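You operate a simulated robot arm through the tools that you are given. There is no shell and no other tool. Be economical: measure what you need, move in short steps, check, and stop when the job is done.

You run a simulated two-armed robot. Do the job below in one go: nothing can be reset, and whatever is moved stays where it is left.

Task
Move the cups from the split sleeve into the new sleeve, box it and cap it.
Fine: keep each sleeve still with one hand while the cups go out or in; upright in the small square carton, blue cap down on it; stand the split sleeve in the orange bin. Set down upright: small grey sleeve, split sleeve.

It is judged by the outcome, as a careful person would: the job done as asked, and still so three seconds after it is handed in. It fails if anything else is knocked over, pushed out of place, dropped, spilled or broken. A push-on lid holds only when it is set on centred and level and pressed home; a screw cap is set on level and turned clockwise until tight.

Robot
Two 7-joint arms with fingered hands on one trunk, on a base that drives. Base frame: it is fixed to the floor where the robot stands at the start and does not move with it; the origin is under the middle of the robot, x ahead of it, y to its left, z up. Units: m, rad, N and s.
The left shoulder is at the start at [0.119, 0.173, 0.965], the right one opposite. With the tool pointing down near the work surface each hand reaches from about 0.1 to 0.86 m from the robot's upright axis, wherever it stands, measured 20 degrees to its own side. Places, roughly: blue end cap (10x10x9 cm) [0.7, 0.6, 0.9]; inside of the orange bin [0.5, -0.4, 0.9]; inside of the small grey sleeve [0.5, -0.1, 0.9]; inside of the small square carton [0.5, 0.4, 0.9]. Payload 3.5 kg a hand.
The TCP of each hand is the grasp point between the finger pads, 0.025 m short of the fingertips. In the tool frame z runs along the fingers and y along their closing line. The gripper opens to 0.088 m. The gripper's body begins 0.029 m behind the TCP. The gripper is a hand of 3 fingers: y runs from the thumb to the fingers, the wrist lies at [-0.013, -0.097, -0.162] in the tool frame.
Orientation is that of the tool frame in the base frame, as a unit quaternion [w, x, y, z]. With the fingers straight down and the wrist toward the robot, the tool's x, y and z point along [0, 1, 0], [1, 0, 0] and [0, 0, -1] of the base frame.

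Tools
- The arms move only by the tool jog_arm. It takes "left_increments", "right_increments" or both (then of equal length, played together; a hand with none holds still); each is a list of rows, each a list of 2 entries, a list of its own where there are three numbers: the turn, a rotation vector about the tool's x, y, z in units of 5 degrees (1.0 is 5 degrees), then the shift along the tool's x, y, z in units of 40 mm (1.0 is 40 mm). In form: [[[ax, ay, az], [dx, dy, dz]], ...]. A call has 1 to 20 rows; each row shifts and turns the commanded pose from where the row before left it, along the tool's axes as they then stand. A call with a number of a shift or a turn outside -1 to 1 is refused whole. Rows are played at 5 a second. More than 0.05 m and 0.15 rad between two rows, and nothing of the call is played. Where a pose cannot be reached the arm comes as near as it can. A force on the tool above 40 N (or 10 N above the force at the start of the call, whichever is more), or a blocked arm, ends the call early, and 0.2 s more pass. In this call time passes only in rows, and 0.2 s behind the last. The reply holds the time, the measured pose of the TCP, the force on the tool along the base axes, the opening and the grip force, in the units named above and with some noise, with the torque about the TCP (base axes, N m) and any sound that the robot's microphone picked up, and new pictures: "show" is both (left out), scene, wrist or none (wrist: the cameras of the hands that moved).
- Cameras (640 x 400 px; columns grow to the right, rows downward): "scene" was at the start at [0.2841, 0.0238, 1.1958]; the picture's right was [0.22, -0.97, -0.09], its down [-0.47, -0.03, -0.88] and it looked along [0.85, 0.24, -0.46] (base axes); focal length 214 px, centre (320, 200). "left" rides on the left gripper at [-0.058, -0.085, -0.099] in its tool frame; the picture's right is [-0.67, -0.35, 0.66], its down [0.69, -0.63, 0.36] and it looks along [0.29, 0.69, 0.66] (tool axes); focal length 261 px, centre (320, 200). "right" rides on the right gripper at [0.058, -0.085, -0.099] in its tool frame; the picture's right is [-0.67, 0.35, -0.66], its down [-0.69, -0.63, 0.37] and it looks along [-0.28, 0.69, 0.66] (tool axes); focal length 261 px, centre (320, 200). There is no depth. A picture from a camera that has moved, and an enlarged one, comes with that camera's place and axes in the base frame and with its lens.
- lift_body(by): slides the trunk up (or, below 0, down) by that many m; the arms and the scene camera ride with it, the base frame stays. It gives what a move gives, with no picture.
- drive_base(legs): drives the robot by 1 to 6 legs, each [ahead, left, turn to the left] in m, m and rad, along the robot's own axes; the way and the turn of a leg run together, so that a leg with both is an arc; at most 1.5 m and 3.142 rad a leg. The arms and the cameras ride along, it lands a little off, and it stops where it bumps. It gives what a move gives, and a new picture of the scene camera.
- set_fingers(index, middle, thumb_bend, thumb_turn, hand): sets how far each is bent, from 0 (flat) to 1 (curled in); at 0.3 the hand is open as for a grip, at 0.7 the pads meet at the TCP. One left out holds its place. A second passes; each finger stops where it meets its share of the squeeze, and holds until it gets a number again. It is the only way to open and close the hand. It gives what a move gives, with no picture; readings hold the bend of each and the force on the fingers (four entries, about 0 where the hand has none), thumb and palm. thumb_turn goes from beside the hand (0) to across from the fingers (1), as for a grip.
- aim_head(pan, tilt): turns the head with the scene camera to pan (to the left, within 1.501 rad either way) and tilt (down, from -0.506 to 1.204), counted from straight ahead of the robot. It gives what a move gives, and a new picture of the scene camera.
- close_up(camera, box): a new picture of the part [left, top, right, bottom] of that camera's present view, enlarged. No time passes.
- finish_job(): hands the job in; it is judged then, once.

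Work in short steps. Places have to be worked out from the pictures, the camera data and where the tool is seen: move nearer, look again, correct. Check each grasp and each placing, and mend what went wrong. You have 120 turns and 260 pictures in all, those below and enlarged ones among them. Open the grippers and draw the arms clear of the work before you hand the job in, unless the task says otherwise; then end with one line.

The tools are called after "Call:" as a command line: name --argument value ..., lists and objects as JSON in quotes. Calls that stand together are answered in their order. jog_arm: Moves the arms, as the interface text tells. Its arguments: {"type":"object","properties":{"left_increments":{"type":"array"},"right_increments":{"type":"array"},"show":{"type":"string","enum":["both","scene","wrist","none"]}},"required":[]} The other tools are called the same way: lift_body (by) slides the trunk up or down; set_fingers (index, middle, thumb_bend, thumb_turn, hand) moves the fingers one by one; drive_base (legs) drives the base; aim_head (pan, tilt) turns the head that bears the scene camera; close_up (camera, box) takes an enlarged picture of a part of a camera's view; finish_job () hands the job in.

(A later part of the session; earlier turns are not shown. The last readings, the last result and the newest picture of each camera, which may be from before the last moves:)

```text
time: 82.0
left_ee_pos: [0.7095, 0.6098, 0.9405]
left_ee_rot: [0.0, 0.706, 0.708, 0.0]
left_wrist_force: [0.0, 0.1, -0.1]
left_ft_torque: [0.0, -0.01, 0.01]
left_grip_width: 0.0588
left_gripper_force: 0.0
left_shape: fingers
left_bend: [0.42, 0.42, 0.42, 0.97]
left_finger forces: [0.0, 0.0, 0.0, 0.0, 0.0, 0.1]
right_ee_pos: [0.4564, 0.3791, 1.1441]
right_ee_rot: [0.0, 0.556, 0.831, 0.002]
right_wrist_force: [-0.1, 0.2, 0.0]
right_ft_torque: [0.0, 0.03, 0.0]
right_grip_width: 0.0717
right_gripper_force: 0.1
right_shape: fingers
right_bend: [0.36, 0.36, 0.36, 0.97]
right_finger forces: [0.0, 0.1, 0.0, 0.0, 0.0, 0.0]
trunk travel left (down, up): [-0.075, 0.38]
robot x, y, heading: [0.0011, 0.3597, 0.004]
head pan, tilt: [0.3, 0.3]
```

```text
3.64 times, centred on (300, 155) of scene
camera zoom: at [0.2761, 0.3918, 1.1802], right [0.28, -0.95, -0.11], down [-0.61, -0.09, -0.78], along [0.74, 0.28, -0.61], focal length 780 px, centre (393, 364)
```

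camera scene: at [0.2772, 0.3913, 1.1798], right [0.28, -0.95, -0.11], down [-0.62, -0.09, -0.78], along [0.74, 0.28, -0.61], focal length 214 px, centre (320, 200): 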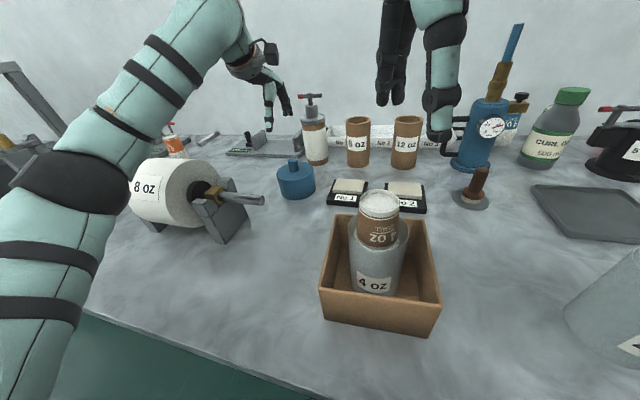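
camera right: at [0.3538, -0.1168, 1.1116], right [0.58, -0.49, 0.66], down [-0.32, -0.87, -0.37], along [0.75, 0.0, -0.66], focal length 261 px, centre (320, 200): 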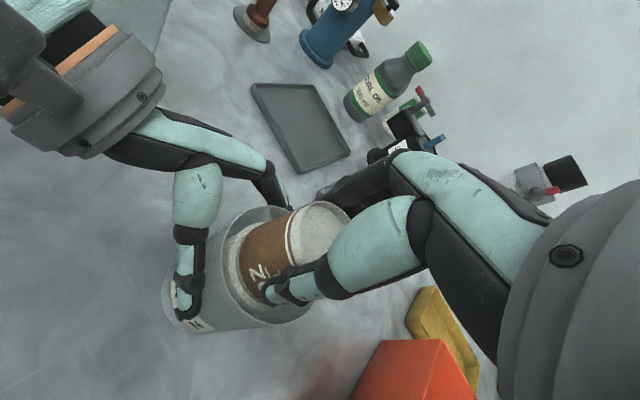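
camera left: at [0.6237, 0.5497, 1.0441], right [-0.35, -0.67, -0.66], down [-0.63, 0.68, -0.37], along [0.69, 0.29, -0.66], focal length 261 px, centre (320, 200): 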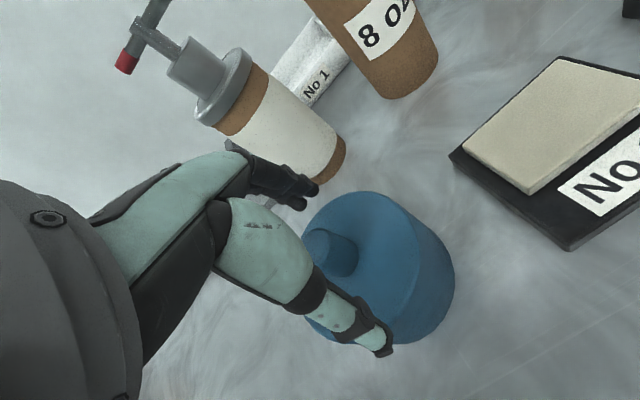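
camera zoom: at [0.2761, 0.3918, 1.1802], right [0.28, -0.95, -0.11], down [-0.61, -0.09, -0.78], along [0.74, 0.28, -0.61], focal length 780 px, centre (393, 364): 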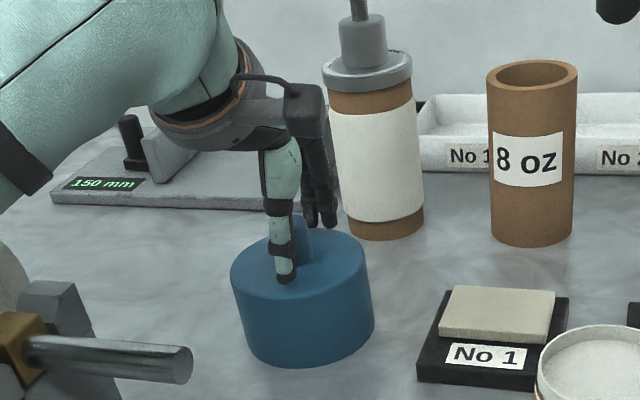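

Knob at ≈(.7035,.615), so I shift the hand (-6, +6) mm and close again.

Call:
jog_arm --left_increments '[[[0, 0, 0], [0.15, -0.14, 0]]]' --show "none"

Call:
set_fingers --hand "left" --index 0.7 --middle 0.7 --thumb_bend 0.7

Call:
close_up --camera "left" --box '[200, 130, 500, 370]'

Call:
close_up --camera "scene" --box '[250, 100, 350, 210]'

```text
time: 82.4
left_ee_pos: [0.7026, 0.615, 0.9419]
left_ee_rot: [0.001, 0.705, 0.709, 0.0]
left_wrist_force: [-0.4, -0.1, 0.1]
left_ft_torque: [-0.02, 0.0, 0.04]
left_grip_width: 0.0585
left_gripper_force: 0.0
left_shape: fingers
left_bend: [0.42, 0.42, 0.42, 0.97]
left_finger forces: [0.0, 0.0, 0.1, 0.1, 0.0, 0.1]
right_ee_pos: [0.4563, 0.3783, 1.1443]
right_ee_rot: [0.001, 0.557, 0.831, 0.004]
right_wrist_force: [0.3, 0.2, -0.9]
right_ft_torque: [0.01, -0.01, -0.03]
right_grip_width: 0.0716
right_gripper_force: 0.0
right_shape: fingers
right_bend: [0.36, 0.36, 0.36, 0.97]
right_finger forces: [0.0, 0.0, 0.1, 0.0, 0.1, 0.1]
trunk travel left (down, up): [-0.075, 0.38]
robot x, y, heading: [-0.0017, 0.3636, 0.0]
head pan, tilt: [0.3, 0.3]
```

```text
time: 83.4
left_ee_pos: [0.7041, 0.6152, 0.9402]
left_ee_rot: [0.001, 0.706, 0.708, 0.0]
left_wrist_force: [-0.7, 0.6, -0.3]
left_ft_torque: [-0.02, 0.01, 0.0]
left_grip_width: 0.0139
left_gripper_force: 6.5
left_shape: fingers
left_bend: [0.64, 0.66, 0.62, 0.96]
left_finger forces: [3.2, 3.3, 0.0, 0.0, 6.6, 0.0]
right_ee_pos: [0.4559, 0.379, 1.144]
right_ee_rot: [0.0, 0.557, 0.831, 0.003]
right_wrist_force: [-0.2, 0.3, 0.0]
right_ft_torque: [0.01, -0.02, -0.02]
right_grip_width: 0.0718
right_gripper_force: 0.0
right_shape: fingers
right_bend: [0.36, 0.36, 0.36, 0.97]
right_finger forces: [0.0, 0.0, 0.0, 0.1, 0.0, 0.0]
trunk travel left (down, up): [-0.075, 0.38]
robot x, y, heading: [0.0016, 0.3602, 0.003]
head pan, tilt: [0.3, 0.3]
```

```text
1.67 times, centred on (350, 250) of left
camera zoom: at [0.6181, 0.5557, 1.0416], right [-0.35, -0.67, -0.66], down [-0.63, 0.68, -0.37], along [0.69, 0.29, -0.66], focal length 434 px, centre (270, 117)
```

zoom: 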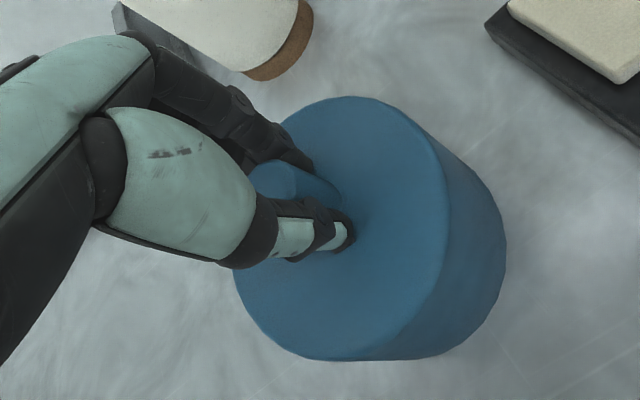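

```text
3.64 times, centred on (300, 155) of scene
camera zoom: at [0.2761, 0.3918, 1.1802], right [0.28, -0.95, -0.11], down [-0.61, -0.09, -0.78], along [0.74, 0.28, -0.61], focal length 780 px, centre (393, 364)
```

zoom: 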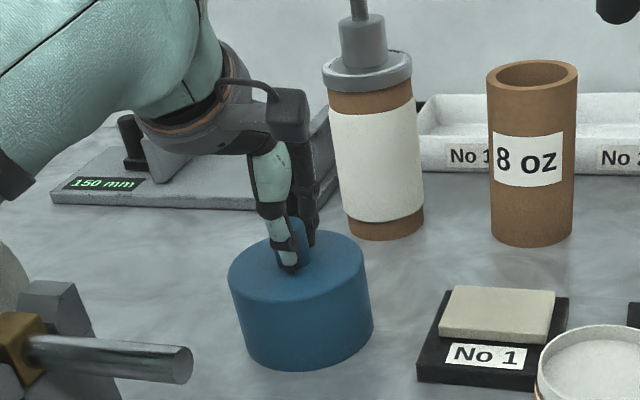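

Firmer, even grip (6.5 N). I lift 4 cm slowly and check that the cap hangs level.

Call:
jog_arm --left_increments '[[[0, 0, 0], [0, 0, -0.2]], [[0, 0, 0], [0, 0, -0.4]], [[0, 0, 0], [0, 0, -0.4]]]' --show "none"

Call:
close_up --camera "left" --box '[200, 130, 500, 370]'

Call:
close_up --camera "scene" --box '[250, 80, 350, 210]'

```text
time: 84.2
left_ee_pos: [0.703, 0.6144, 0.9809]
left_ee_rot: [0.0, 0.706, 0.708, -0.001]
left_wrist_force: [0.0, -0.7, 0.1]
left_ft_torque: [-0.02, 0.02, 0.02]
left_grip_width: 0.0138
left_gripper_force: 6.3
left_shape: fingers
left_bend: [0.64, 0.66, 0.62, 0.96]
left_finger forces: [3.5, 3.4, 0.0, 0.0, 6.7, 0.0]
right_ee_pos: [0.4564, 0.3786, 1.1455]
right_ee_rot: [0.0, 0.556, 0.831, 0.004]
right_wrist_force: [-0.2, -0.1, -0.6]
right_ft_torque: [0.0, 0.04, 0.0]
right_grip_width: 0.0715
right_gripper_force: 0.1
right_shape: fingers
right_bend: [0.36, 0.36, 0.36, 0.97]
right_finger forces: [0.1, 0.1, 0.0, 0.0, 0.0, 0.0]
trunk travel left (down, up): [-0.075, 0.38]
robot x, y, heading: [0.0024, 0.3617, 0.004]
head pan, tilt: [0.3, 0.3]
```

```text
1.67 times, centred on (350, 250) of left
camera zoom: at [0.6175, 0.5553, 1.0823], right [-0.35, -0.67, -0.66], down [-0.63, 0.68, -0.37], along [0.69, 0.29, -0.66], focal length 434 px, centre (270, 117)
```

zoom: 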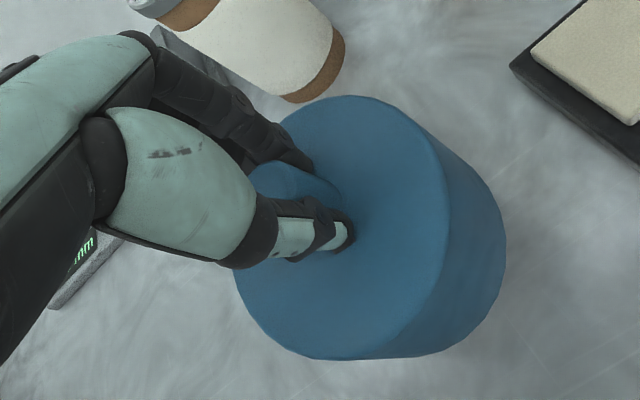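

```text
3.08 times, centred on (300, 145) of scene
camera zoom: at [0.276, 0.3916, 1.1802], right [0.28, -0.95, -0.11], down [-0.61, -0.09, -0.78], along [0.74, 0.28, -0.61], focal length 660 px, centre (382, 369)
```

zoom: 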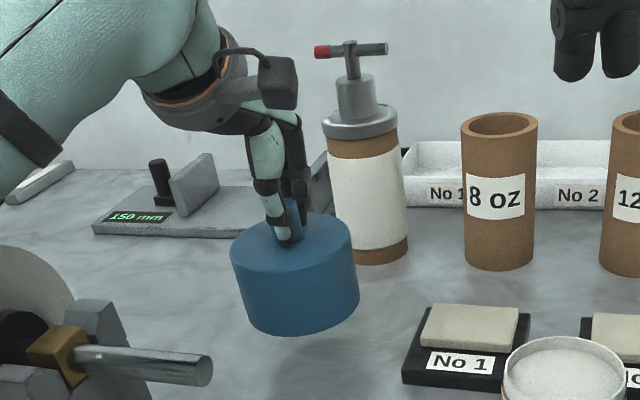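

Cap is held level. I lift it high while moving the right hand away from above the carton.

Call:
jog_arm --left_increments '[[[0, 0, 0], [0, 0, -0.6]], [[0, 0, 0], [0, 0, -0.7]], [[0, 0, 0], [0, 0, -0.8]], [[0, 0, 0], [0, 0, -0.8]], [[0, 0, 0], [0, 0, -0.8]], [[0, 0, 0], [0, 0, -0.8]], [[0, 0, 0], [0, 0, 0]]]' --right_increments '[[[0, 0, 0], [-0.83, -0.34, 0]], [[0, 0, 0], [-0.83, -0.34, 0]], [[0, 0, 0], [-0.83, -0.34, 0]], [[0, 0, 0], [-0.83, -0.34, 0]], [[0, 0, 0], [-0.83, -0.34, 0]], [[0, 0, 0], [-0.83, -0.34, 0]], [[0, 0, 0], [-0.83, -0.34, 0]]]' --show "none"

Call:
aim_head --pan 0.1 --tilt 0.55

Call:
close_up --camera "scene" --box '[240, 60, 400, 240]'

```text
time: 85.8
left_ee_pos: [0.704, 0.6156, 1.1599]
left_ee_rot: [0.0, 0.706, 0.708, -0.001]
left_wrist_force: [-0.3, 0.9, -0.1]
left_ft_torque: [0.0, 0.01, 0.01]
left_grip_width: 0.0136
left_gripper_force: 6.4
left_shape: fingers
left_bend: [0.64, 0.66, 0.62, 0.96]
left_finger forces: [3.4, 3.4, 0.1, 0.0, 6.5, 0.0]
right_ee_pos: [0.4571, 0.1865, 1.1432]
right_ee_rot: [0.0, 0.557, 0.83, 0.002]
right_wrist_force: [-0.2, 0.5, 0.0]
right_ft_torque: [0.02, -0.02, 0.01]
right_grip_width: 0.0718
right_gripper_force: 0.0
right_shape: fingers
right_bend: [0.36, 0.36, 0.36, 0.97]
right_finger forces: [0.1, 0.0, 0.1, 0.0, 0.0, 0.1]
right hand out of reach, approached as far as the arm can: row 6, 7
trunk travel left (down, up): [-0.075, 0.38]
robot x, y, heading: [-0.0007, 0.3608, 0.002]
head pan, tilt: [0.3, 0.3]
```

```text
time: 86.6
left_ee_pos: [0.7037, 0.6149, 1.1623]
left_ee_rot: [0.001, 0.706, 0.708, 0.0]
left_wrist_force: [-0.5, 0.6, 0.6]
left_ft_torque: [-0.01, 0.02, 0.04]
left_grip_width: 0.0136
left_gripper_force: 6.2
left_shape: fingers
left_bend: [0.64, 0.66, 0.62, 0.96]
left_finger forces: [3.4, 3.5, 0.0, 0.0, 6.4, 0.0]
right_ee_pos: [0.4565, 0.1861, 1.1438]
right_ee_rot: [0.0, 0.557, 0.83, 0.004]
right_wrist_force: [-1.1, 0.1, -0.9]
right_ft_torque: [0.02, 0.0, -0.02]
right_grip_width: 0.0718
right_gripper_force: 0.1
right_shape: fingers
right_bend: [0.36, 0.36, 0.36, 0.97]
right_finger forces: [0.1, 0.0, 0.0, 0.0, 0.1, 0.0]
trunk travel left (down, up): [-0.075, 0.38]
robot x, y, heading: [-0.0026, 0.3615, 0.002]
head pan, tilt: [0.099, 0.55]
camera scene: at [0.2678, 0.373, 1.1588], right [0.1, -0.99, -0.04], down [-0.8, -0.05, -0.6], along [0.6, 0.09, -0.8], focal length 214 px, centre (320, 200)
```

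scene: 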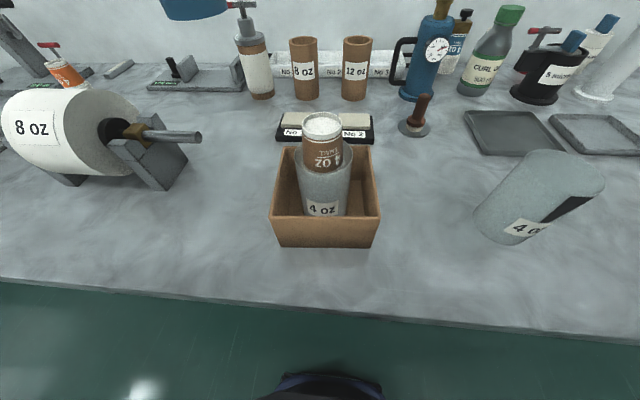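

```text
2.22 times, centred on (320, 150) of scene
camera zoom: at [0.2678, 0.373, 1.1588], right [0.1, -0.99, -0.04], down [-0.8, -0.05, -0.6], along [0.6, 0.09, -0.8], focal length 477 px, centre (320, 311)
```

zoom: 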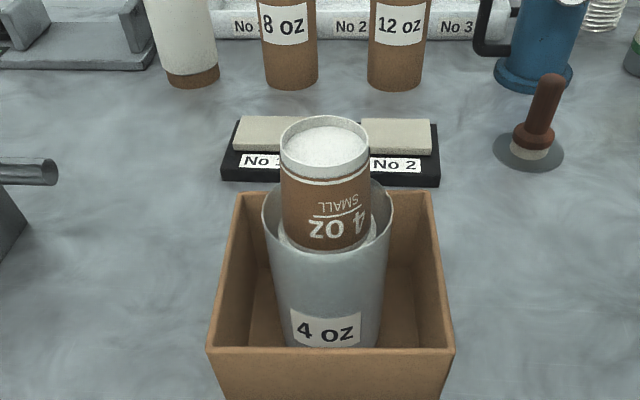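

Sleeve axis refined to (.4765,.396), cup top ≈1.017. I carry the cap over it at TCP z 1.16 (cap bottom ≈1.07).

Call:
jog_arm --left_increments '[[[0, 0, 0], [-0.4, -0.4, 0]], [[0, 0, 0], [-0.65, -0.65, 0]], [[0, 0, 0], [-0.65, -0.67, 0]], [[0, 0, 0], [-0.65, -0.67, 0]], [[0, 0, 0], [-0.65, -0.67, 0]], [[0, 0, 0], [-0.65, -0.67, 0]], [[0, 0, 0], [-0.65, -0.67, 0]], [[0, 0, 0], [-0.65, -0.67, 0]], [[0, 0, 0], [-0.53, -0.62, 0]]]'

Call:
close_up --camera "scene" --box '[240, 40, 400, 240]'

Call:
close_up --camera "right" --box '[0, 0, 320, 280]'

```text
time: 88.6
left_ee_pos: [0.4743, 0.3954, 1.1614]
left_ee_rot: [0.001, 0.706, 0.708, 0.0]
left_wrist_force: [-0.3, -0.5, -0.2]
left_ft_torque: [-0.01, 0.01, 0.03]
left_grip_width: 0.0138
left_gripper_force: 6.6
left_shape: fingers
left_bend: [0.64, 0.67, 0.62, 0.96]
left_finger forces: [3.6, 3.6, 0.0, 0.1, 6.3, 0.0]
right_ee_pos: [0.4561, 0.1868, 1.1434]
right_ee_rot: [0.0, 0.557, 0.83, 0.003]
right_wrist_force: [0.4, 0.4, -0.1]
right_ft_torque: [0.02, 0.02, 0.01]
right_grip_width: 0.0721
right_gripper_force: 0.0
right_shape: fingers
right_bend: [0.36, 0.36, 0.36, 0.97]
right_finger forces: [0.0, 0.1, 0.0, 0.1, 0.0, 0.1]
trunk travel left (down, up): [-0.075, 0.38]
robot x, y, heading: [-0.0004, 0.365, 0.005]
head pan, tilt: [0.099, 0.55]
camera scene: at [0.2669, 0.3723, 1.1591], right [0.1, -0.99, -0.04], down [-0.8, -0.05, -0.6], along [0.6, 0.09, -0.8], focal length 214 px, centre (320, 200)
camera left: at [0.3898, 0.3352, 1.262], right [-0.34, -0.67, -0.66], down [-0.63, 0.68, -0.37], along [0.69, 0.29, -0.66], focal length 261 px, centre (320, 200)
```

scene: 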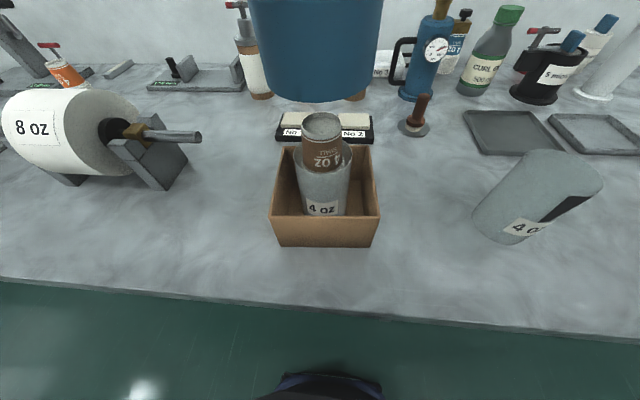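
left: 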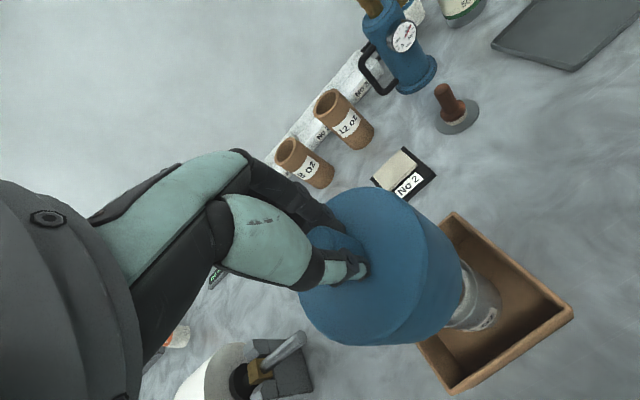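

```text
2.00 times, centred on (320, 140) of scene
camera zoom: at [0.2669, 0.3723, 1.1591], right [0.1, -0.99, -0.04], down [-0.8, -0.05, -0.6], along [0.6, 0.09, -0.8], focal length 429 px, centre (320, 320)
```

zoom: 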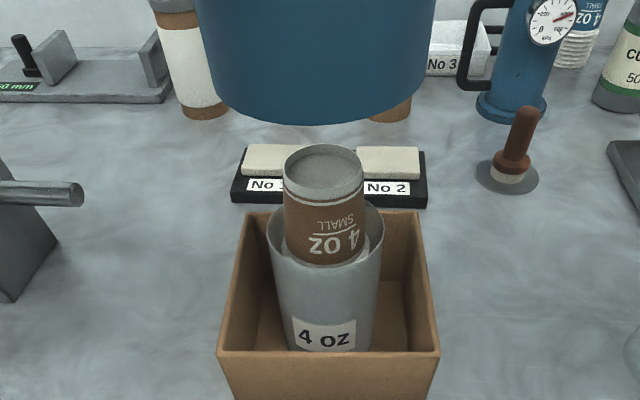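

```text
1.43 times, centred on (160, 140) of right
camera zoom: at [0.3549, 0.2056, 1.2429], right [0.57, -0.49, 0.65], down [-0.32, -0.87, -0.37], along [0.75, 0.0, -0.66], focal length 372 px, centre (549, 286)
```

zoom: 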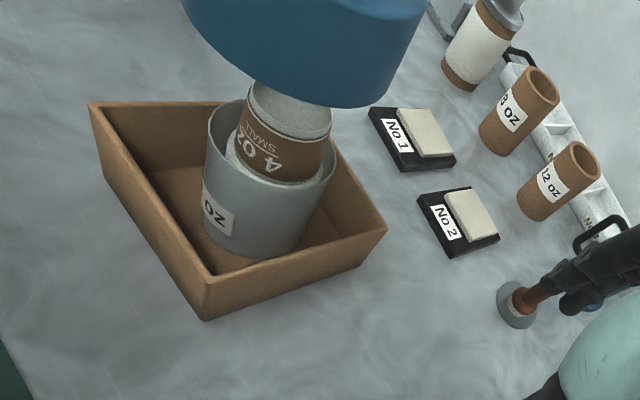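

Cap centre appears ≈(.477,.399), sleeve (.4765,.396). I nudge 3 mm and lower until the skirt is ~1.5 cm above the rim, then check.

Call:
jog_arm --left_increments '[[[0, 0, 0], [-0.07, 0, 0.3]], [[0, 0, 0], [0, 0, 0.45]], [[0, 0, 0], [0, 0, 0.45]], [[0, 0, 0], [0, 0, 0.45]], [[0, 0, 0], [0, 0, 0.4]]]' --show "none"

Call:
close_up --camera "scene" --box '[240, 40, 400, 240]'

Call:
close_up --camera "right" --box '[0, 0, 320, 280]'

```text
time: 89.8
left_ee_pos: [0.4768, 0.3931, 1.0794]
left_ee_rot: [0.0, 0.705, 0.709, -0.001]
left_wrist_force: [0.2, 0.0, -0.2]
left_ft_torque: [-0.02, 0.01, -0.04]
left_grip_width: 0.0135
left_gripper_force: 6.5
left_shape: fingers
left_bend: [0.64, 0.67, 0.62, 0.96]
left_finger forces: [3.5, 3.7, 0.1, 0.1, 6.2, 0.0]
right_ee_pos: [0.4571, 0.1866, 1.1436]
right_ee_rot: [0.0, 0.557, 0.831, 0.003]
right_wrist_force: [0.4, 0.7, -0.1]
right_ft_torque: [0.02, -0.01, 0.02]
right_grip_width: 0.0717
right_gripper_force: 0.1
right_shape: fingers
right_bend: [0.36, 0.36, 0.36, 0.97]
right_finger forces: [0.0, 0.1, 0.0, 0.0, 0.0, 0.1]
trunk travel left (down, up): [-0.075, 0.38]
robot x, y, heading: [0.0004, 0.3608, 0.001]
head pan, tilt: [0.099, 0.55]
```

```text
2.00 times, centred on (320, 140) of scene
camera zoom: at [0.268, 0.373, 1.1587], right [0.1, -0.99, -0.04], down [-0.8, -0.05, -0.6], along [0.6, 0.09, -0.8], focal length 429 px, centre (320, 320)
```

zoom: 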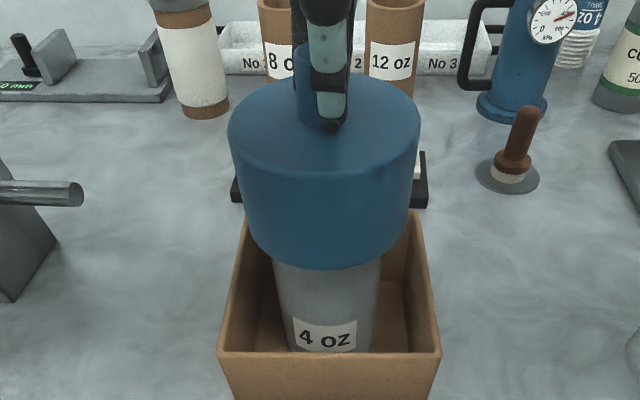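

```text
1.43 times, centred on (160, 140) of right
camera zoom: at [0.3561, 0.2064, 1.2425], right [0.58, -0.49, 0.65], down [-0.32, -0.87, -0.37], along [0.75, 0.0, -0.66], focal length 372 px, centre (549, 286)
```

zoom: 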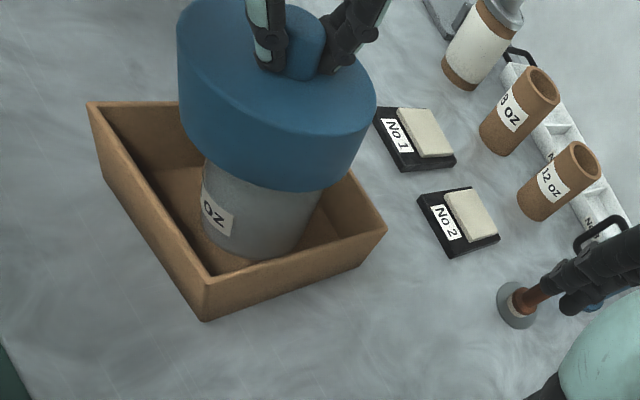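

Cap and sleeve axes line up in both views. I lower slowly, watching the force as the skirt meets the rim.

Call:
jog_arm --left_increments '[[[0, 0, 0], [0, 0, 0.2]], [[0, 0, 0], [0, 0, 0.15]], [[0, 0, 0], [0, 0, 0.1]], [[0, 0, 0], [0, 0, 0.1]], [[0, 0, 0], [0, 0, 0.1]]]' --show "none"

Call:
close_up --camera "scene" --box '[240, 40, 400, 240]'

Call:
close_up --camera "right" --box '[60, 0, 320, 230]'

```text
time: 91.0
left_ee_pos: [0.4761, 0.3928, 1.0547]
left_ee_rot: [0.001, 0.706, 0.708, -0.002]
left_wrist_force: [-0.2, 0.8, 0.3]
left_ft_torque: [-0.02, -0.03, 0.04]
left_grip_width: 0.0135
left_gripper_force: 6.7
left_shape: fingers
left_bend: [0.64, 0.67, 0.62, 0.96]
left_finger forces: [3.4, 3.7, 0.0, 0.0, 6.3, 0.0]
right_ee_pos: [0.4568, 0.1864, 1.1436]
right_ee_rot: [0.0, 0.557, 0.83, 0.003]
right_wrist_force: [-0.1, -0.5, 0.2]
right_ft_torque: [0.0, -0.01, -0.02]
right_grip_width: 0.0717
right_gripper_force: 0.0
right_shape: fingers
right_bend: [0.36, 0.36, 0.36, 0.97]
right_finger forces: [0.1, 0.1, 0.1, 0.1, 0.1, 0.1]
trunk travel left (down, up): [-0.075, 0.38]
robot x, y, heading: [-0.0001, 0.3606, 0.006]
head pan, tilt: [0.099, 0.55]
```

```text
2.00 times, centred on (320, 140) of scene
camera zoom: at [0.2679, 0.3729, 1.1587], right [0.1, -0.99, -0.04], down [-0.8, -0.05, -0.6], along [0.6, 0.09, -0.8], focal length 429 px, centre (320, 320)
```

zoom: 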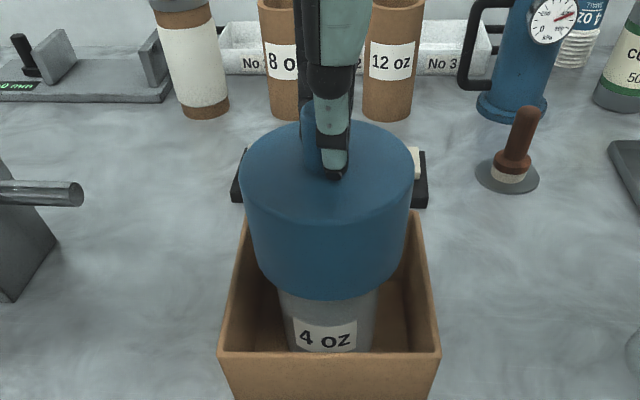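

```text
1.74 times, centred on (190, 115) of right
camera zoom: at [0.356, 0.2063, 1.2425], right [0.57, -0.49, 0.65], down [-0.32, -0.87, -0.37], along [0.75, 0.0, -0.66], focal length 453 px, centre (546, 348)
```

zoom: 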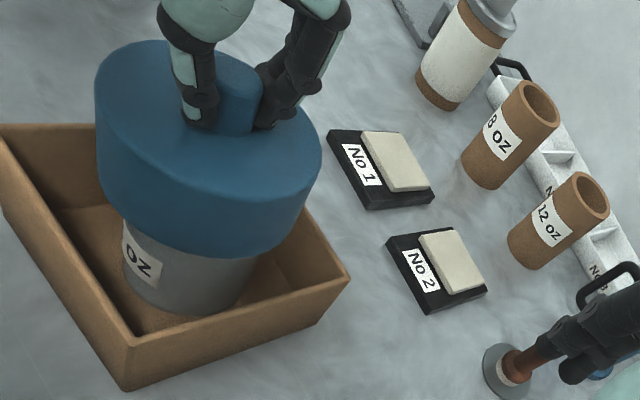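

Skirt has passed the rim level with no contact. I continue down in small steps.

Call:
jog_arm --left_increments '[[[0, 0, 0], [0, 0, 0.1]], [[0, 0, 0], [0, 0, 0.1]], [[0, 0, 0], [0, 0, 0.1]], [[0, 0, 0], [0, 0, 0.1]]]' --show "none"

Call:
close_up --camera "scene" --box '[240, 40, 400, 240]'

Call:
close_up --camera "right" --box '[60, 0, 320, 230]'

```text
time: 91.8
left_ee_pos: [0.4757, 0.3922, 1.0492]
left_ee_rot: [0.01, 0.705, 0.709, 0.004]
left_wrist_force: [-0.7, 0.3, 27.5]
left_ft_torque: [-0.09, 0.43, -0.01]
left_grip_width: 0.0133
left_gripper_force: 17.6
left_shape: fingers
left_bend: [0.65, 0.66, 0.65, 0.96]
left_finger forces: [4.0, 5.6, 0.1, 0.0, 25.7, 0.0]
right_ee_pos: [0.4551, 0.1859, 1.1443]
right_ee_rot: [0.0, 0.557, 0.831, 0.004]
right_wrist_force: [0.9, 0.5, 0.5]
right_ft_torque: [-0.01, -0.03, 0.0]
right_grip_width: 0.0721
right_gripper_force: 0.1
right_shape: fingers
right_bend: [0.36, 0.36, 0.36, 0.97]
right_finger forces: [0.0, 0.0, 0.1, 0.0, 0.0, 0.1]
trunk travel left (down, up): [-0.075, 0.38]
robot x, y, heading: [-0.0001, 0.3592, 0.003]
head pan, tilt: [0.099, 0.55]
stopped in row 4 (left hand): the force on the tool passed its limit (the readings are from after the stop); the commanded pose is now the measured one
```

```text
2.00 times, centred on (320, 140) of scene
camera zoom: at [0.266, 0.3731, 1.1595], right [0.1, -0.99, -0.04], down [-0.8, -0.05, -0.6], along [0.6, 0.09, -0.8], focal length 429 px, centre (320, 320)
```

zoom: 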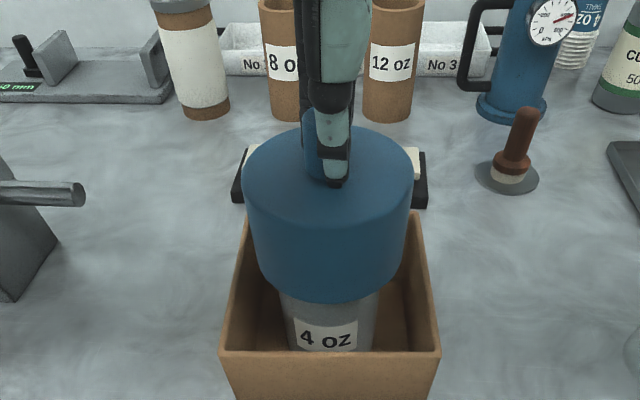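

```text
1.74 times, centred on (190, 115) of right
camera zoom: at [0.354, 0.2064, 1.2434], right [0.57, -0.49, 0.66], down [-0.32, -0.87, -0.37], along [0.75, 0.0, -0.66], focal length 453 px, centre (546, 348)
```

zoom: 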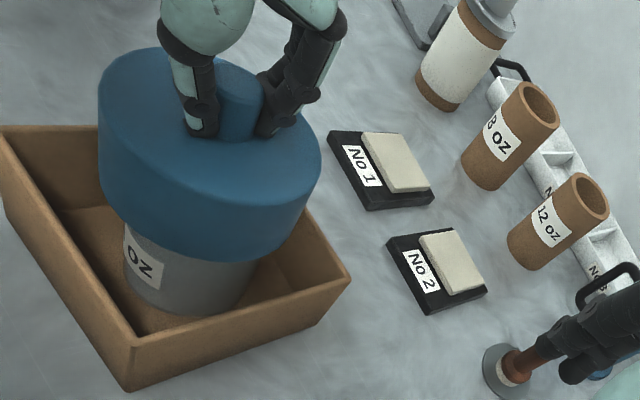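

Resistance at z 1.049 (27 N) – the cap's skirt overlaps the rim by ~12 mm. I press a bit further and listen for it seating.

Call:
jog_arm --left_increments '[[[0, 0, 0], [0, 0, 0.05]], [[0, 0, 0], [0, 0, 0.05]], [[0, 0, 0], [0, 0, 0.05]]]' --show "none"

Call:
close_up --camera "right" --box '[60, 0, 320, 230]'

```text
time: 92.2
left_ee_pos: [0.4768, 0.3923, 1.0496]
left_ee_rot: [0.013, 0.705, 0.709, 0.004]
left_wrist_force: [-2.4, 1.4, 26.3]
left_ft_torque: [-0.09, 0.47, -0.04]
left_grip_width: 0.0133
left_gripper_force: 17.9
left_shape: fingers
left_bend: [0.65, 0.67, 0.65, 0.96]
left_finger forces: [3.7, 4.4, 0.0, 0.1, 27.8, 0.1]
right_ee_pos: [0.4545, 0.1854, 1.1433]
right_ee_rot: [-0.001, 0.557, 0.83, 0.003]
right_wrist_force: [0.6, 0.9, -0.4]
right_ft_torque: [0.02, 0.01, -0.02]
right_grip_width: 0.0719
right_gripper_force: 0.0
right_shape: fingers
right_bend: [0.36, 0.36, 0.36, 0.97]
right_finger forces: [0.0, 0.0, 0.0, 0.1, 0.0, 0.1]
trunk travel left (down, up): [-0.075, 0.38]
robot x, y, heading: [-0.0047, 0.3625, 0.002]
head pan, tilt: [0.099, 0.55]
stopped in row 2 (left hand): the force on the tool passed its limit (the readings are from after the stop); the commanded pose is now the measured one
```

```text
1.74 times, centred on (190, 115) of right
camera zoom: at [0.3541, 0.2064, 1.2431], right [0.57, -0.49, 0.66], down [-0.32, -0.87, -0.37], along [0.75, 0.0, -0.66], focal length 453 px, centre (546, 348)
```

zoom: 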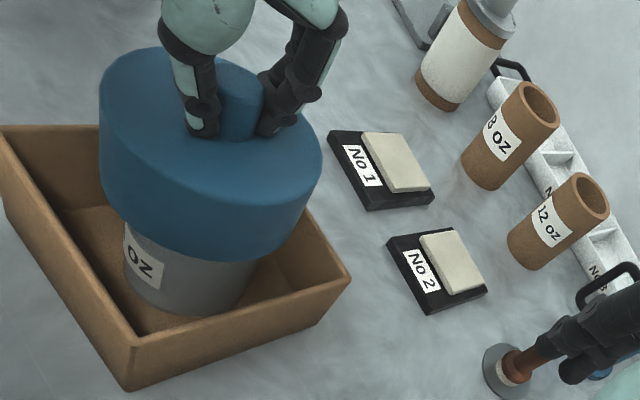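

It's firm. I release the knob, raise the hand a little and inspect whether the cap sits level and how deep.

Call:
jog_arm --left_increments '[[[0, 0, 0], [0, 0, -0.06]]]' --show "none"

Call:
set_fingers --hand "left" --index 0.45 --middle 0.45 --thumb_bend 0.45

Call:
jog_arm --left_increments '[[[0, 0, 0], [0, 0, -0.6]], [[0, 0, 0], [0, 0, -0.8]], [[0, 0, 0], [0, 0, -0.8]]]' --show "wrist"

Call:
close_up --camera "scene" --box '[260, 60, 380, 230]'

Call:
close_up --camera "right" --box '[60, 0, 320, 230]'

```text
time: 92.6
left_ee_pos: [0.4769, 0.3916, 1.0492]
left_ee_rot: [0.009, 0.705, 0.709, 0.003]
left_wrist_force: [-1.1, 0.0, 15.8]
left_ft_torque: [-0.05, 0.25, 0.0]
left_grip_width: 0.0135
left_gripper_force: 13.3
left_shape: fingers
left_bend: [0.65, 0.67, 0.65, 0.96]
left_finger forces: [4.0, 4.6, 0.0, 0.0, 18.2, 0.0]
right_ee_pos: [0.4566, 0.1871, 1.1441]
right_ee_rot: [0.0, 0.556, 0.831, 0.003]
right_wrist_force: [0.8, 0.7, 0.2]
right_ft_torque: [0.03, 0.0, -0.01]
right_grip_width: 0.0718
right_gripper_force: 0.1
right_shape: fingers
right_bend: [0.36, 0.36, 0.36, 0.97]
right_finger forces: [0.1, 0.1, 0.1, 0.0, 0.0, 0.1]
trunk travel left (down, up): [-0.075, 0.38]
robot x, y, heading: [0.0027, 0.3619, 0.005]
head pan, tilt: [0.099, 0.55]
```

```text
time: 93.6
left_ee_pos: [0.4764, 0.393, 1.0499]
left_ee_rot: [0.009, 0.706, 0.709, 0.003]
left_wrist_force: [-0.6, -1.1, 12.9]
left_ft_torque: [0.06, -0.04, 0.03]
left_grip_width: 0.051
left_gripper_force: 6.1
left_shape: fingers
left_bend: [0.45, 0.48, 0.46, 0.97]
left_finger forces: [0.0, 8.5, 0.0, 0.0, 4.0, 0.0]
right_ee_pos: [0.4543, 0.1866, 1.1439]
right_ee_rot: [0.001, 0.557, 0.83, 0.004]
right_wrist_force: [-0.2, 0.1, -0.5]
right_ft_torque: [-0.01, -0.02, 0.01]
right_grip_width: 0.0718
right_gripper_force: 0.0
right_shape: fingers
right_bend: [0.36, 0.36, 0.36, 0.97]
right_finger forces: [0.0, 0.1, 0.1, 0.0, 0.1, 0.0]
trunk travel left (down, up): [-0.075, 0.38]
robot x, y, heading: [-0.0002, 0.3621, 0.002]
head pan, tilt: [0.099, 0.55]
```

```text
time: 94.4
left_ee_pos: [0.477, 0.3936, 1.1367]
left_ee_rot: [0.008, 0.705, 0.709, 0.002]
left_wrist_force: [-0.3, -0.2, 0.0]
left_ft_torque: [-0.02, 0.01, 0.03]
left_grip_width: 0.0524
left_gripper_force: 0.1
left_shape: fingers
left_bend: [0.45, 0.45, 0.45, 0.97]
left_finger forces: [0.0, 0.0, 0.0, 0.1, 0.0, 0.1]
right_ee_pos: [0.4573, 0.1871, 1.1438]
right_ee_rot: [0.001, 0.557, 0.83, 0.003]
right_wrist_force: [-0.7, -0.6, 0.4]
right_ft_torque: [0.04, -0.01, 0.0]
right_grip_width: 0.0718
right_gripper_force: 0.3
right_shape: fingers
right_bend: [0.36, 0.36, 0.36, 0.97]
right_finger forces: [0.0, 0.1, 0.0, 0.0, 0.0, 0.0]
trunk travel left (down, up): [-0.075, 0.38]
robot x, y, heading: [-0.0016, 0.3634, 0.004]
head pan, tilt: [0.099, 0.55]
camera left: at [0.3896, 0.334, 1.2364], right [-0.33, -0.68, -0.66], down [-0.63, 0.68, -0.38], along [0.7, 0.28, -0.65], focal length 261 px, centre (320, 200)
```

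left: 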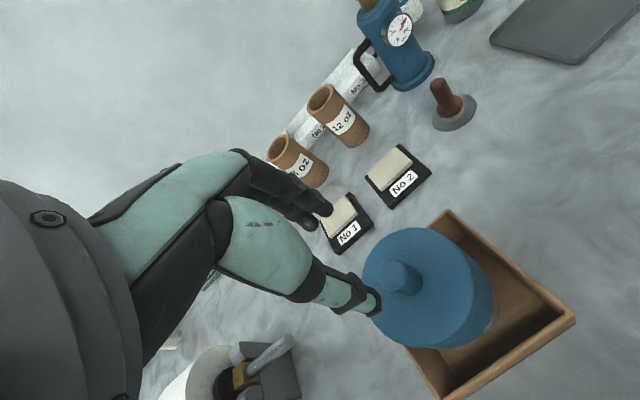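

```text
2.35 times, centred on (320, 145) of scene
camera zoom: at [0.2678, 0.3728, 1.1588], right [0.1, -0.99, -0.04], down [-0.8, -0.05, -0.6], along [0.6, 0.09, -0.8], focal length 505 px, centre (320, 329)
```

zoom: 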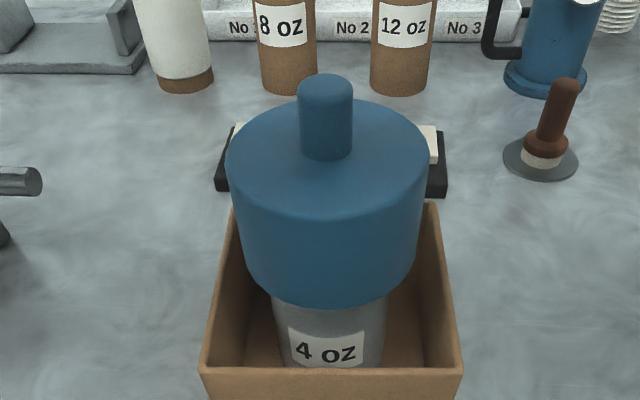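

```text
1.74 times, centred on (190, 115) of right
camera zoom: at [0.3558, 0.206, 1.2426], right [0.57, -0.49, 0.65], down [-0.32, -0.87, -0.37], along [0.75, 0.0, -0.66], focal length 453 px, centre (546, 348)
```

zoom: 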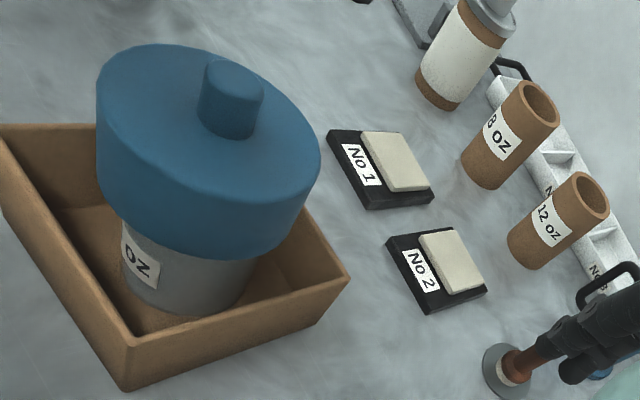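

The cap is over the rim by about a centimetre and looks level. To make sure it's home, I close the left fingers and press straight down on the knob top.

Call:
set_fingers --hand "left" --index 0.72 --middle 0.72 --thumb_bend 0.72

Call:
jog_arm --left_increments '[[[0, 0, 0], [0, 0, 0.5]], [[0, 0, 0], [0, 0, 0.5]], [[0, 0, 0], [0, 0, 0.2]]]' --show "wrist"

Call:
close_up --camera "scene" --box '[260, 20, 380, 190]'

Call:
close_up --camera "right" --box '[60, 0, 320, 230]'

```text
time: 95.4
left_ee_pos: [0.4762, 0.3935, 1.1363]
left_ee_rot: [0.008, 0.705, 0.709, 0.003]
left_wrist_force: [-0.2, -0.6, 0.3]
left_ft_torque: [-0.05, 0.02, 0.01]
left_grip_width: 0.0
left_gripper_force: 0.2
left_shape: fingers
left_bend: [0.72, 0.72, 0.71, 0.97]
left_finger forces: [0.1, 0.0, 0.0, 0.0, 0.0, 0.1]
right_ee_pos: [0.4563, 0.1874, 1.1437]
right_ee_rot: [0.0, 0.558, 0.83, 0.004]
right_wrist_force: [1.0, -1.0, -0.4]
right_ft_torque: [0.0, 0.0, -0.04]
right_grip_width: 0.0716
right_gripper_force: 0.1
right_shape: fingers
right_bend: [0.36, 0.36, 0.36, 0.97]
right_finger forces: [0.0, 0.0, 0.0, 0.1, 0.1, 0.0]
trunk travel left (down, up): [-0.075, 0.38]
robot x, y, heading: [-0.0001, 0.3628, 0.005]
head pan, tilt: [0.099, 0.55]
```

```text
time: 96.2
left_ee_pos: [0.4763, 0.3937, 1.0885]
left_ee_rot: [0.009, 0.705, 0.709, 0.003]
left_wrist_force: [0.1, 0.9, 0.0]
left_ft_torque: [0.01, 0.03, -0.01]
left_grip_width: 0.0002
left_gripper_force: 0.1
left_shape: fingers
left_bend: [0.72, 0.72, 0.71, 0.97]
left_finger forces: [0.0, 0.0, 0.0, 0.0, 0.0, 0.0]
right_ee_pos: [0.4564, 0.1859, 1.1423]
right_ee_rot: [-0.001, 0.558, 0.83, 0.003]
right_wrist_force: [0.0, -0.5, -0.5]
right_ft_torque: [0.0, -0.01, 0.01]
right_grip_width: 0.0717
right_gripper_force: 0.0
right_shape: fingers
right_bend: [0.36, 0.36, 0.36, 0.97]
right_finger forces: [0.1, 0.0, 0.0, 0.1, 0.0, 0.0]
trunk travel left (down, up): [-0.075, 0.38]
robot x, y, heading: [-0.004, 0.3608, 0.004]
head pan, tilt: [0.099, 0.55]
camera left: at [0.3902, 0.3337, 1.1879], right [-0.33, -0.68, -0.66], down [-0.63, 0.68, -0.38], along [0.7, 0.28, -0.65], focal length 261 px, centre (320, 200)
```

left: 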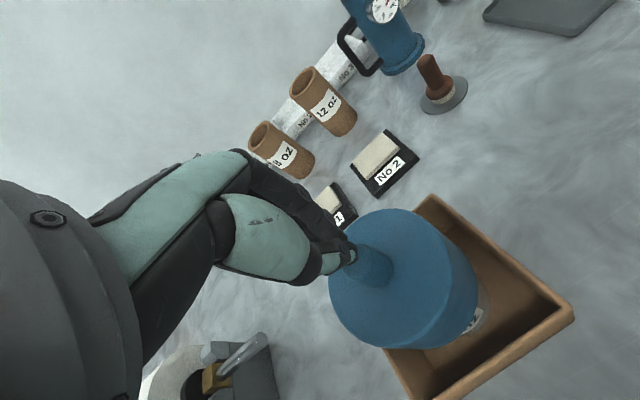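

```text
2.35 times, centred on (320, 105) of scene
camera zoom: at [0.2679, 0.373, 1.1588], right [0.1, -0.99, -0.04], down [-0.8, -0.05, -0.6], along [0.6, 0.09, -0.8], focal length 505 px, centre (320, 424)
```

zoom: 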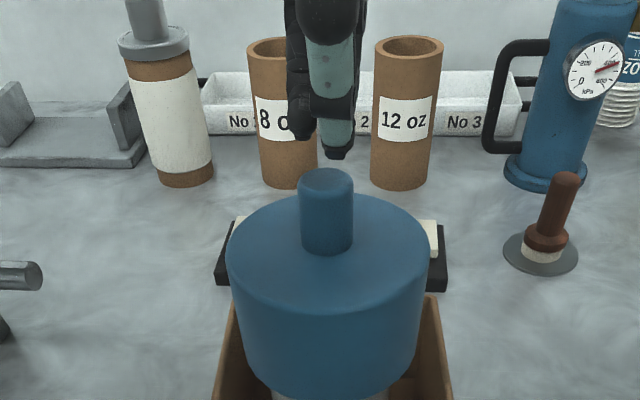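

```text
1.74 times, centred on (190, 115) of right
camera zoom: at [0.356, 0.2063, 1.2426], right [0.57, -0.49, 0.65], down [-0.32, -0.87, -0.37], along [0.75, 0.0, -0.66], focal length 453 px, centre (546, 348)
```

zoom: 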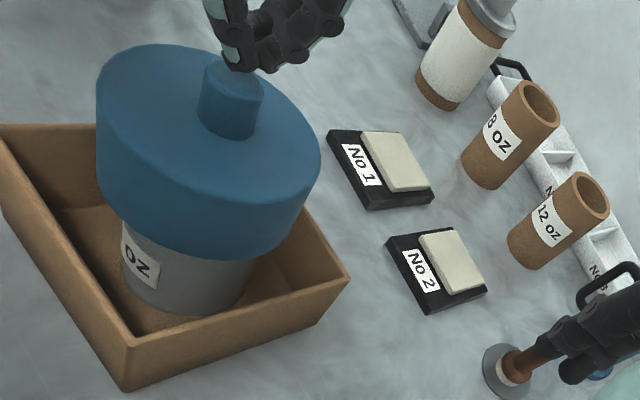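

The closed fingertips are over the knob. I press down in small steps.

Call:
jog_arm --left_increments '[[[0, 0, 0], [0, 0, 0.15]], [[0, 0, 0], [0, 0, 0.1]], [[0, 0, 0], [0, 0, 0.1]], [[0, 0, 0], [0, 0, 0.1]], [[0, 0, 0], [0, 0, 0.1]], [[0, 0, 0], [0, 0, 0.1]]]' --show "none"

Call:
close_up --camera "right" --box '[60, 0, 320, 230]'

Call:
close_up --camera "scene" --box '[260, 60, 380, 230]'

```text
time: 97.4
left_ee_pos: [0.4756, 0.3915, 1.0757]
left_ee_rot: [0.018, 0.705, 0.709, 0.005]
left_wrist_force: [-4.6, 1.3, 28.9]
left_ft_torque: [-0.18, 0.22, -0.06]
left_grip_width: 0.0
left_gripper_force: 14.6
left_shape: fingers
left_bend: [0.72, 0.72, 0.73, 0.97]
left_finger forces: [0.0, 0.1, 0.0, 0.0, 29.3, 0.0]
right_ee_pos: [0.4528, 0.1866, 1.1435]
right_ee_rot: [0.0, 0.556, 0.831, 0.003]
right_wrist_force: [-0.1, -0.5, 0.1]
right_ft_torque: [0.01, 0.01, 0.0]
right_grip_width: 0.0717
right_gripper_force: 0.0
right_shape: fingers
right_bend: [0.36, 0.36, 0.36, 0.97]
right_finger forces: [0.1, 0.0, 0.1, 0.0, 0.1, 0.1]
trunk travel left (down, up): [-0.075, 0.38]
robot x, y, heading: [0.0005, 0.3569, 0.003]
head pan, tilt: [0.099, 0.55]
stopped in row 5 (left hand): the force on the tool passed its limit (the readings are from after the stop); the commanded pose is now the measured one
```

```text
1.74 times, centred on (190, 115) of right
camera zoom: at [0.3533, 0.2064, 1.2436], right [0.57, -0.49, 0.66], down [-0.32, -0.87, -0.37], along [0.75, 0.0, -0.66], focal length 453 px, centre (546, 348)
```

zoom: 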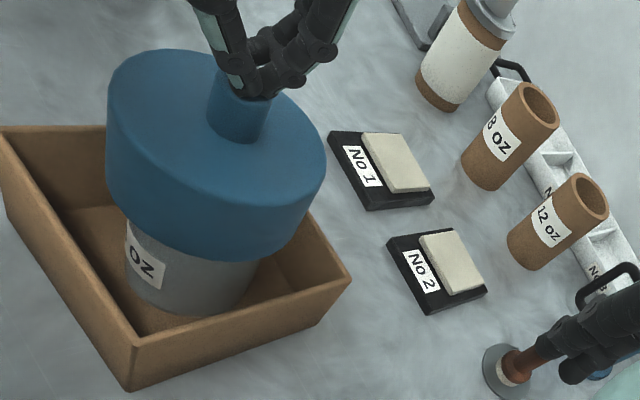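

```text
2.35 times, centred on (320, 145) of scene
camera zoom: at [0.2653, 0.3731, 1.1597], right [0.1, -0.99, -0.04], down [-0.8, -0.05, -0.6], along [0.6, 0.09, -0.8], focal length 505 px, centre (320, 329)
```

zoom: 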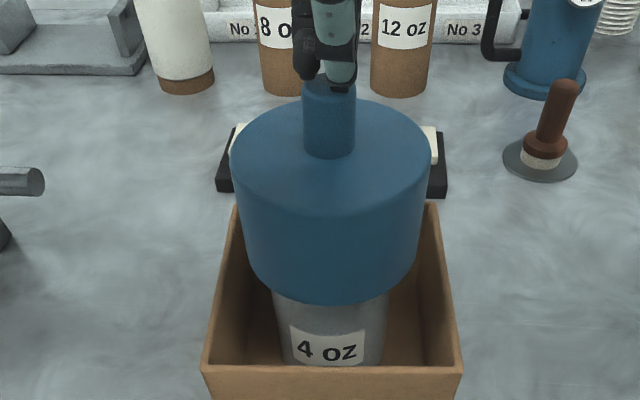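

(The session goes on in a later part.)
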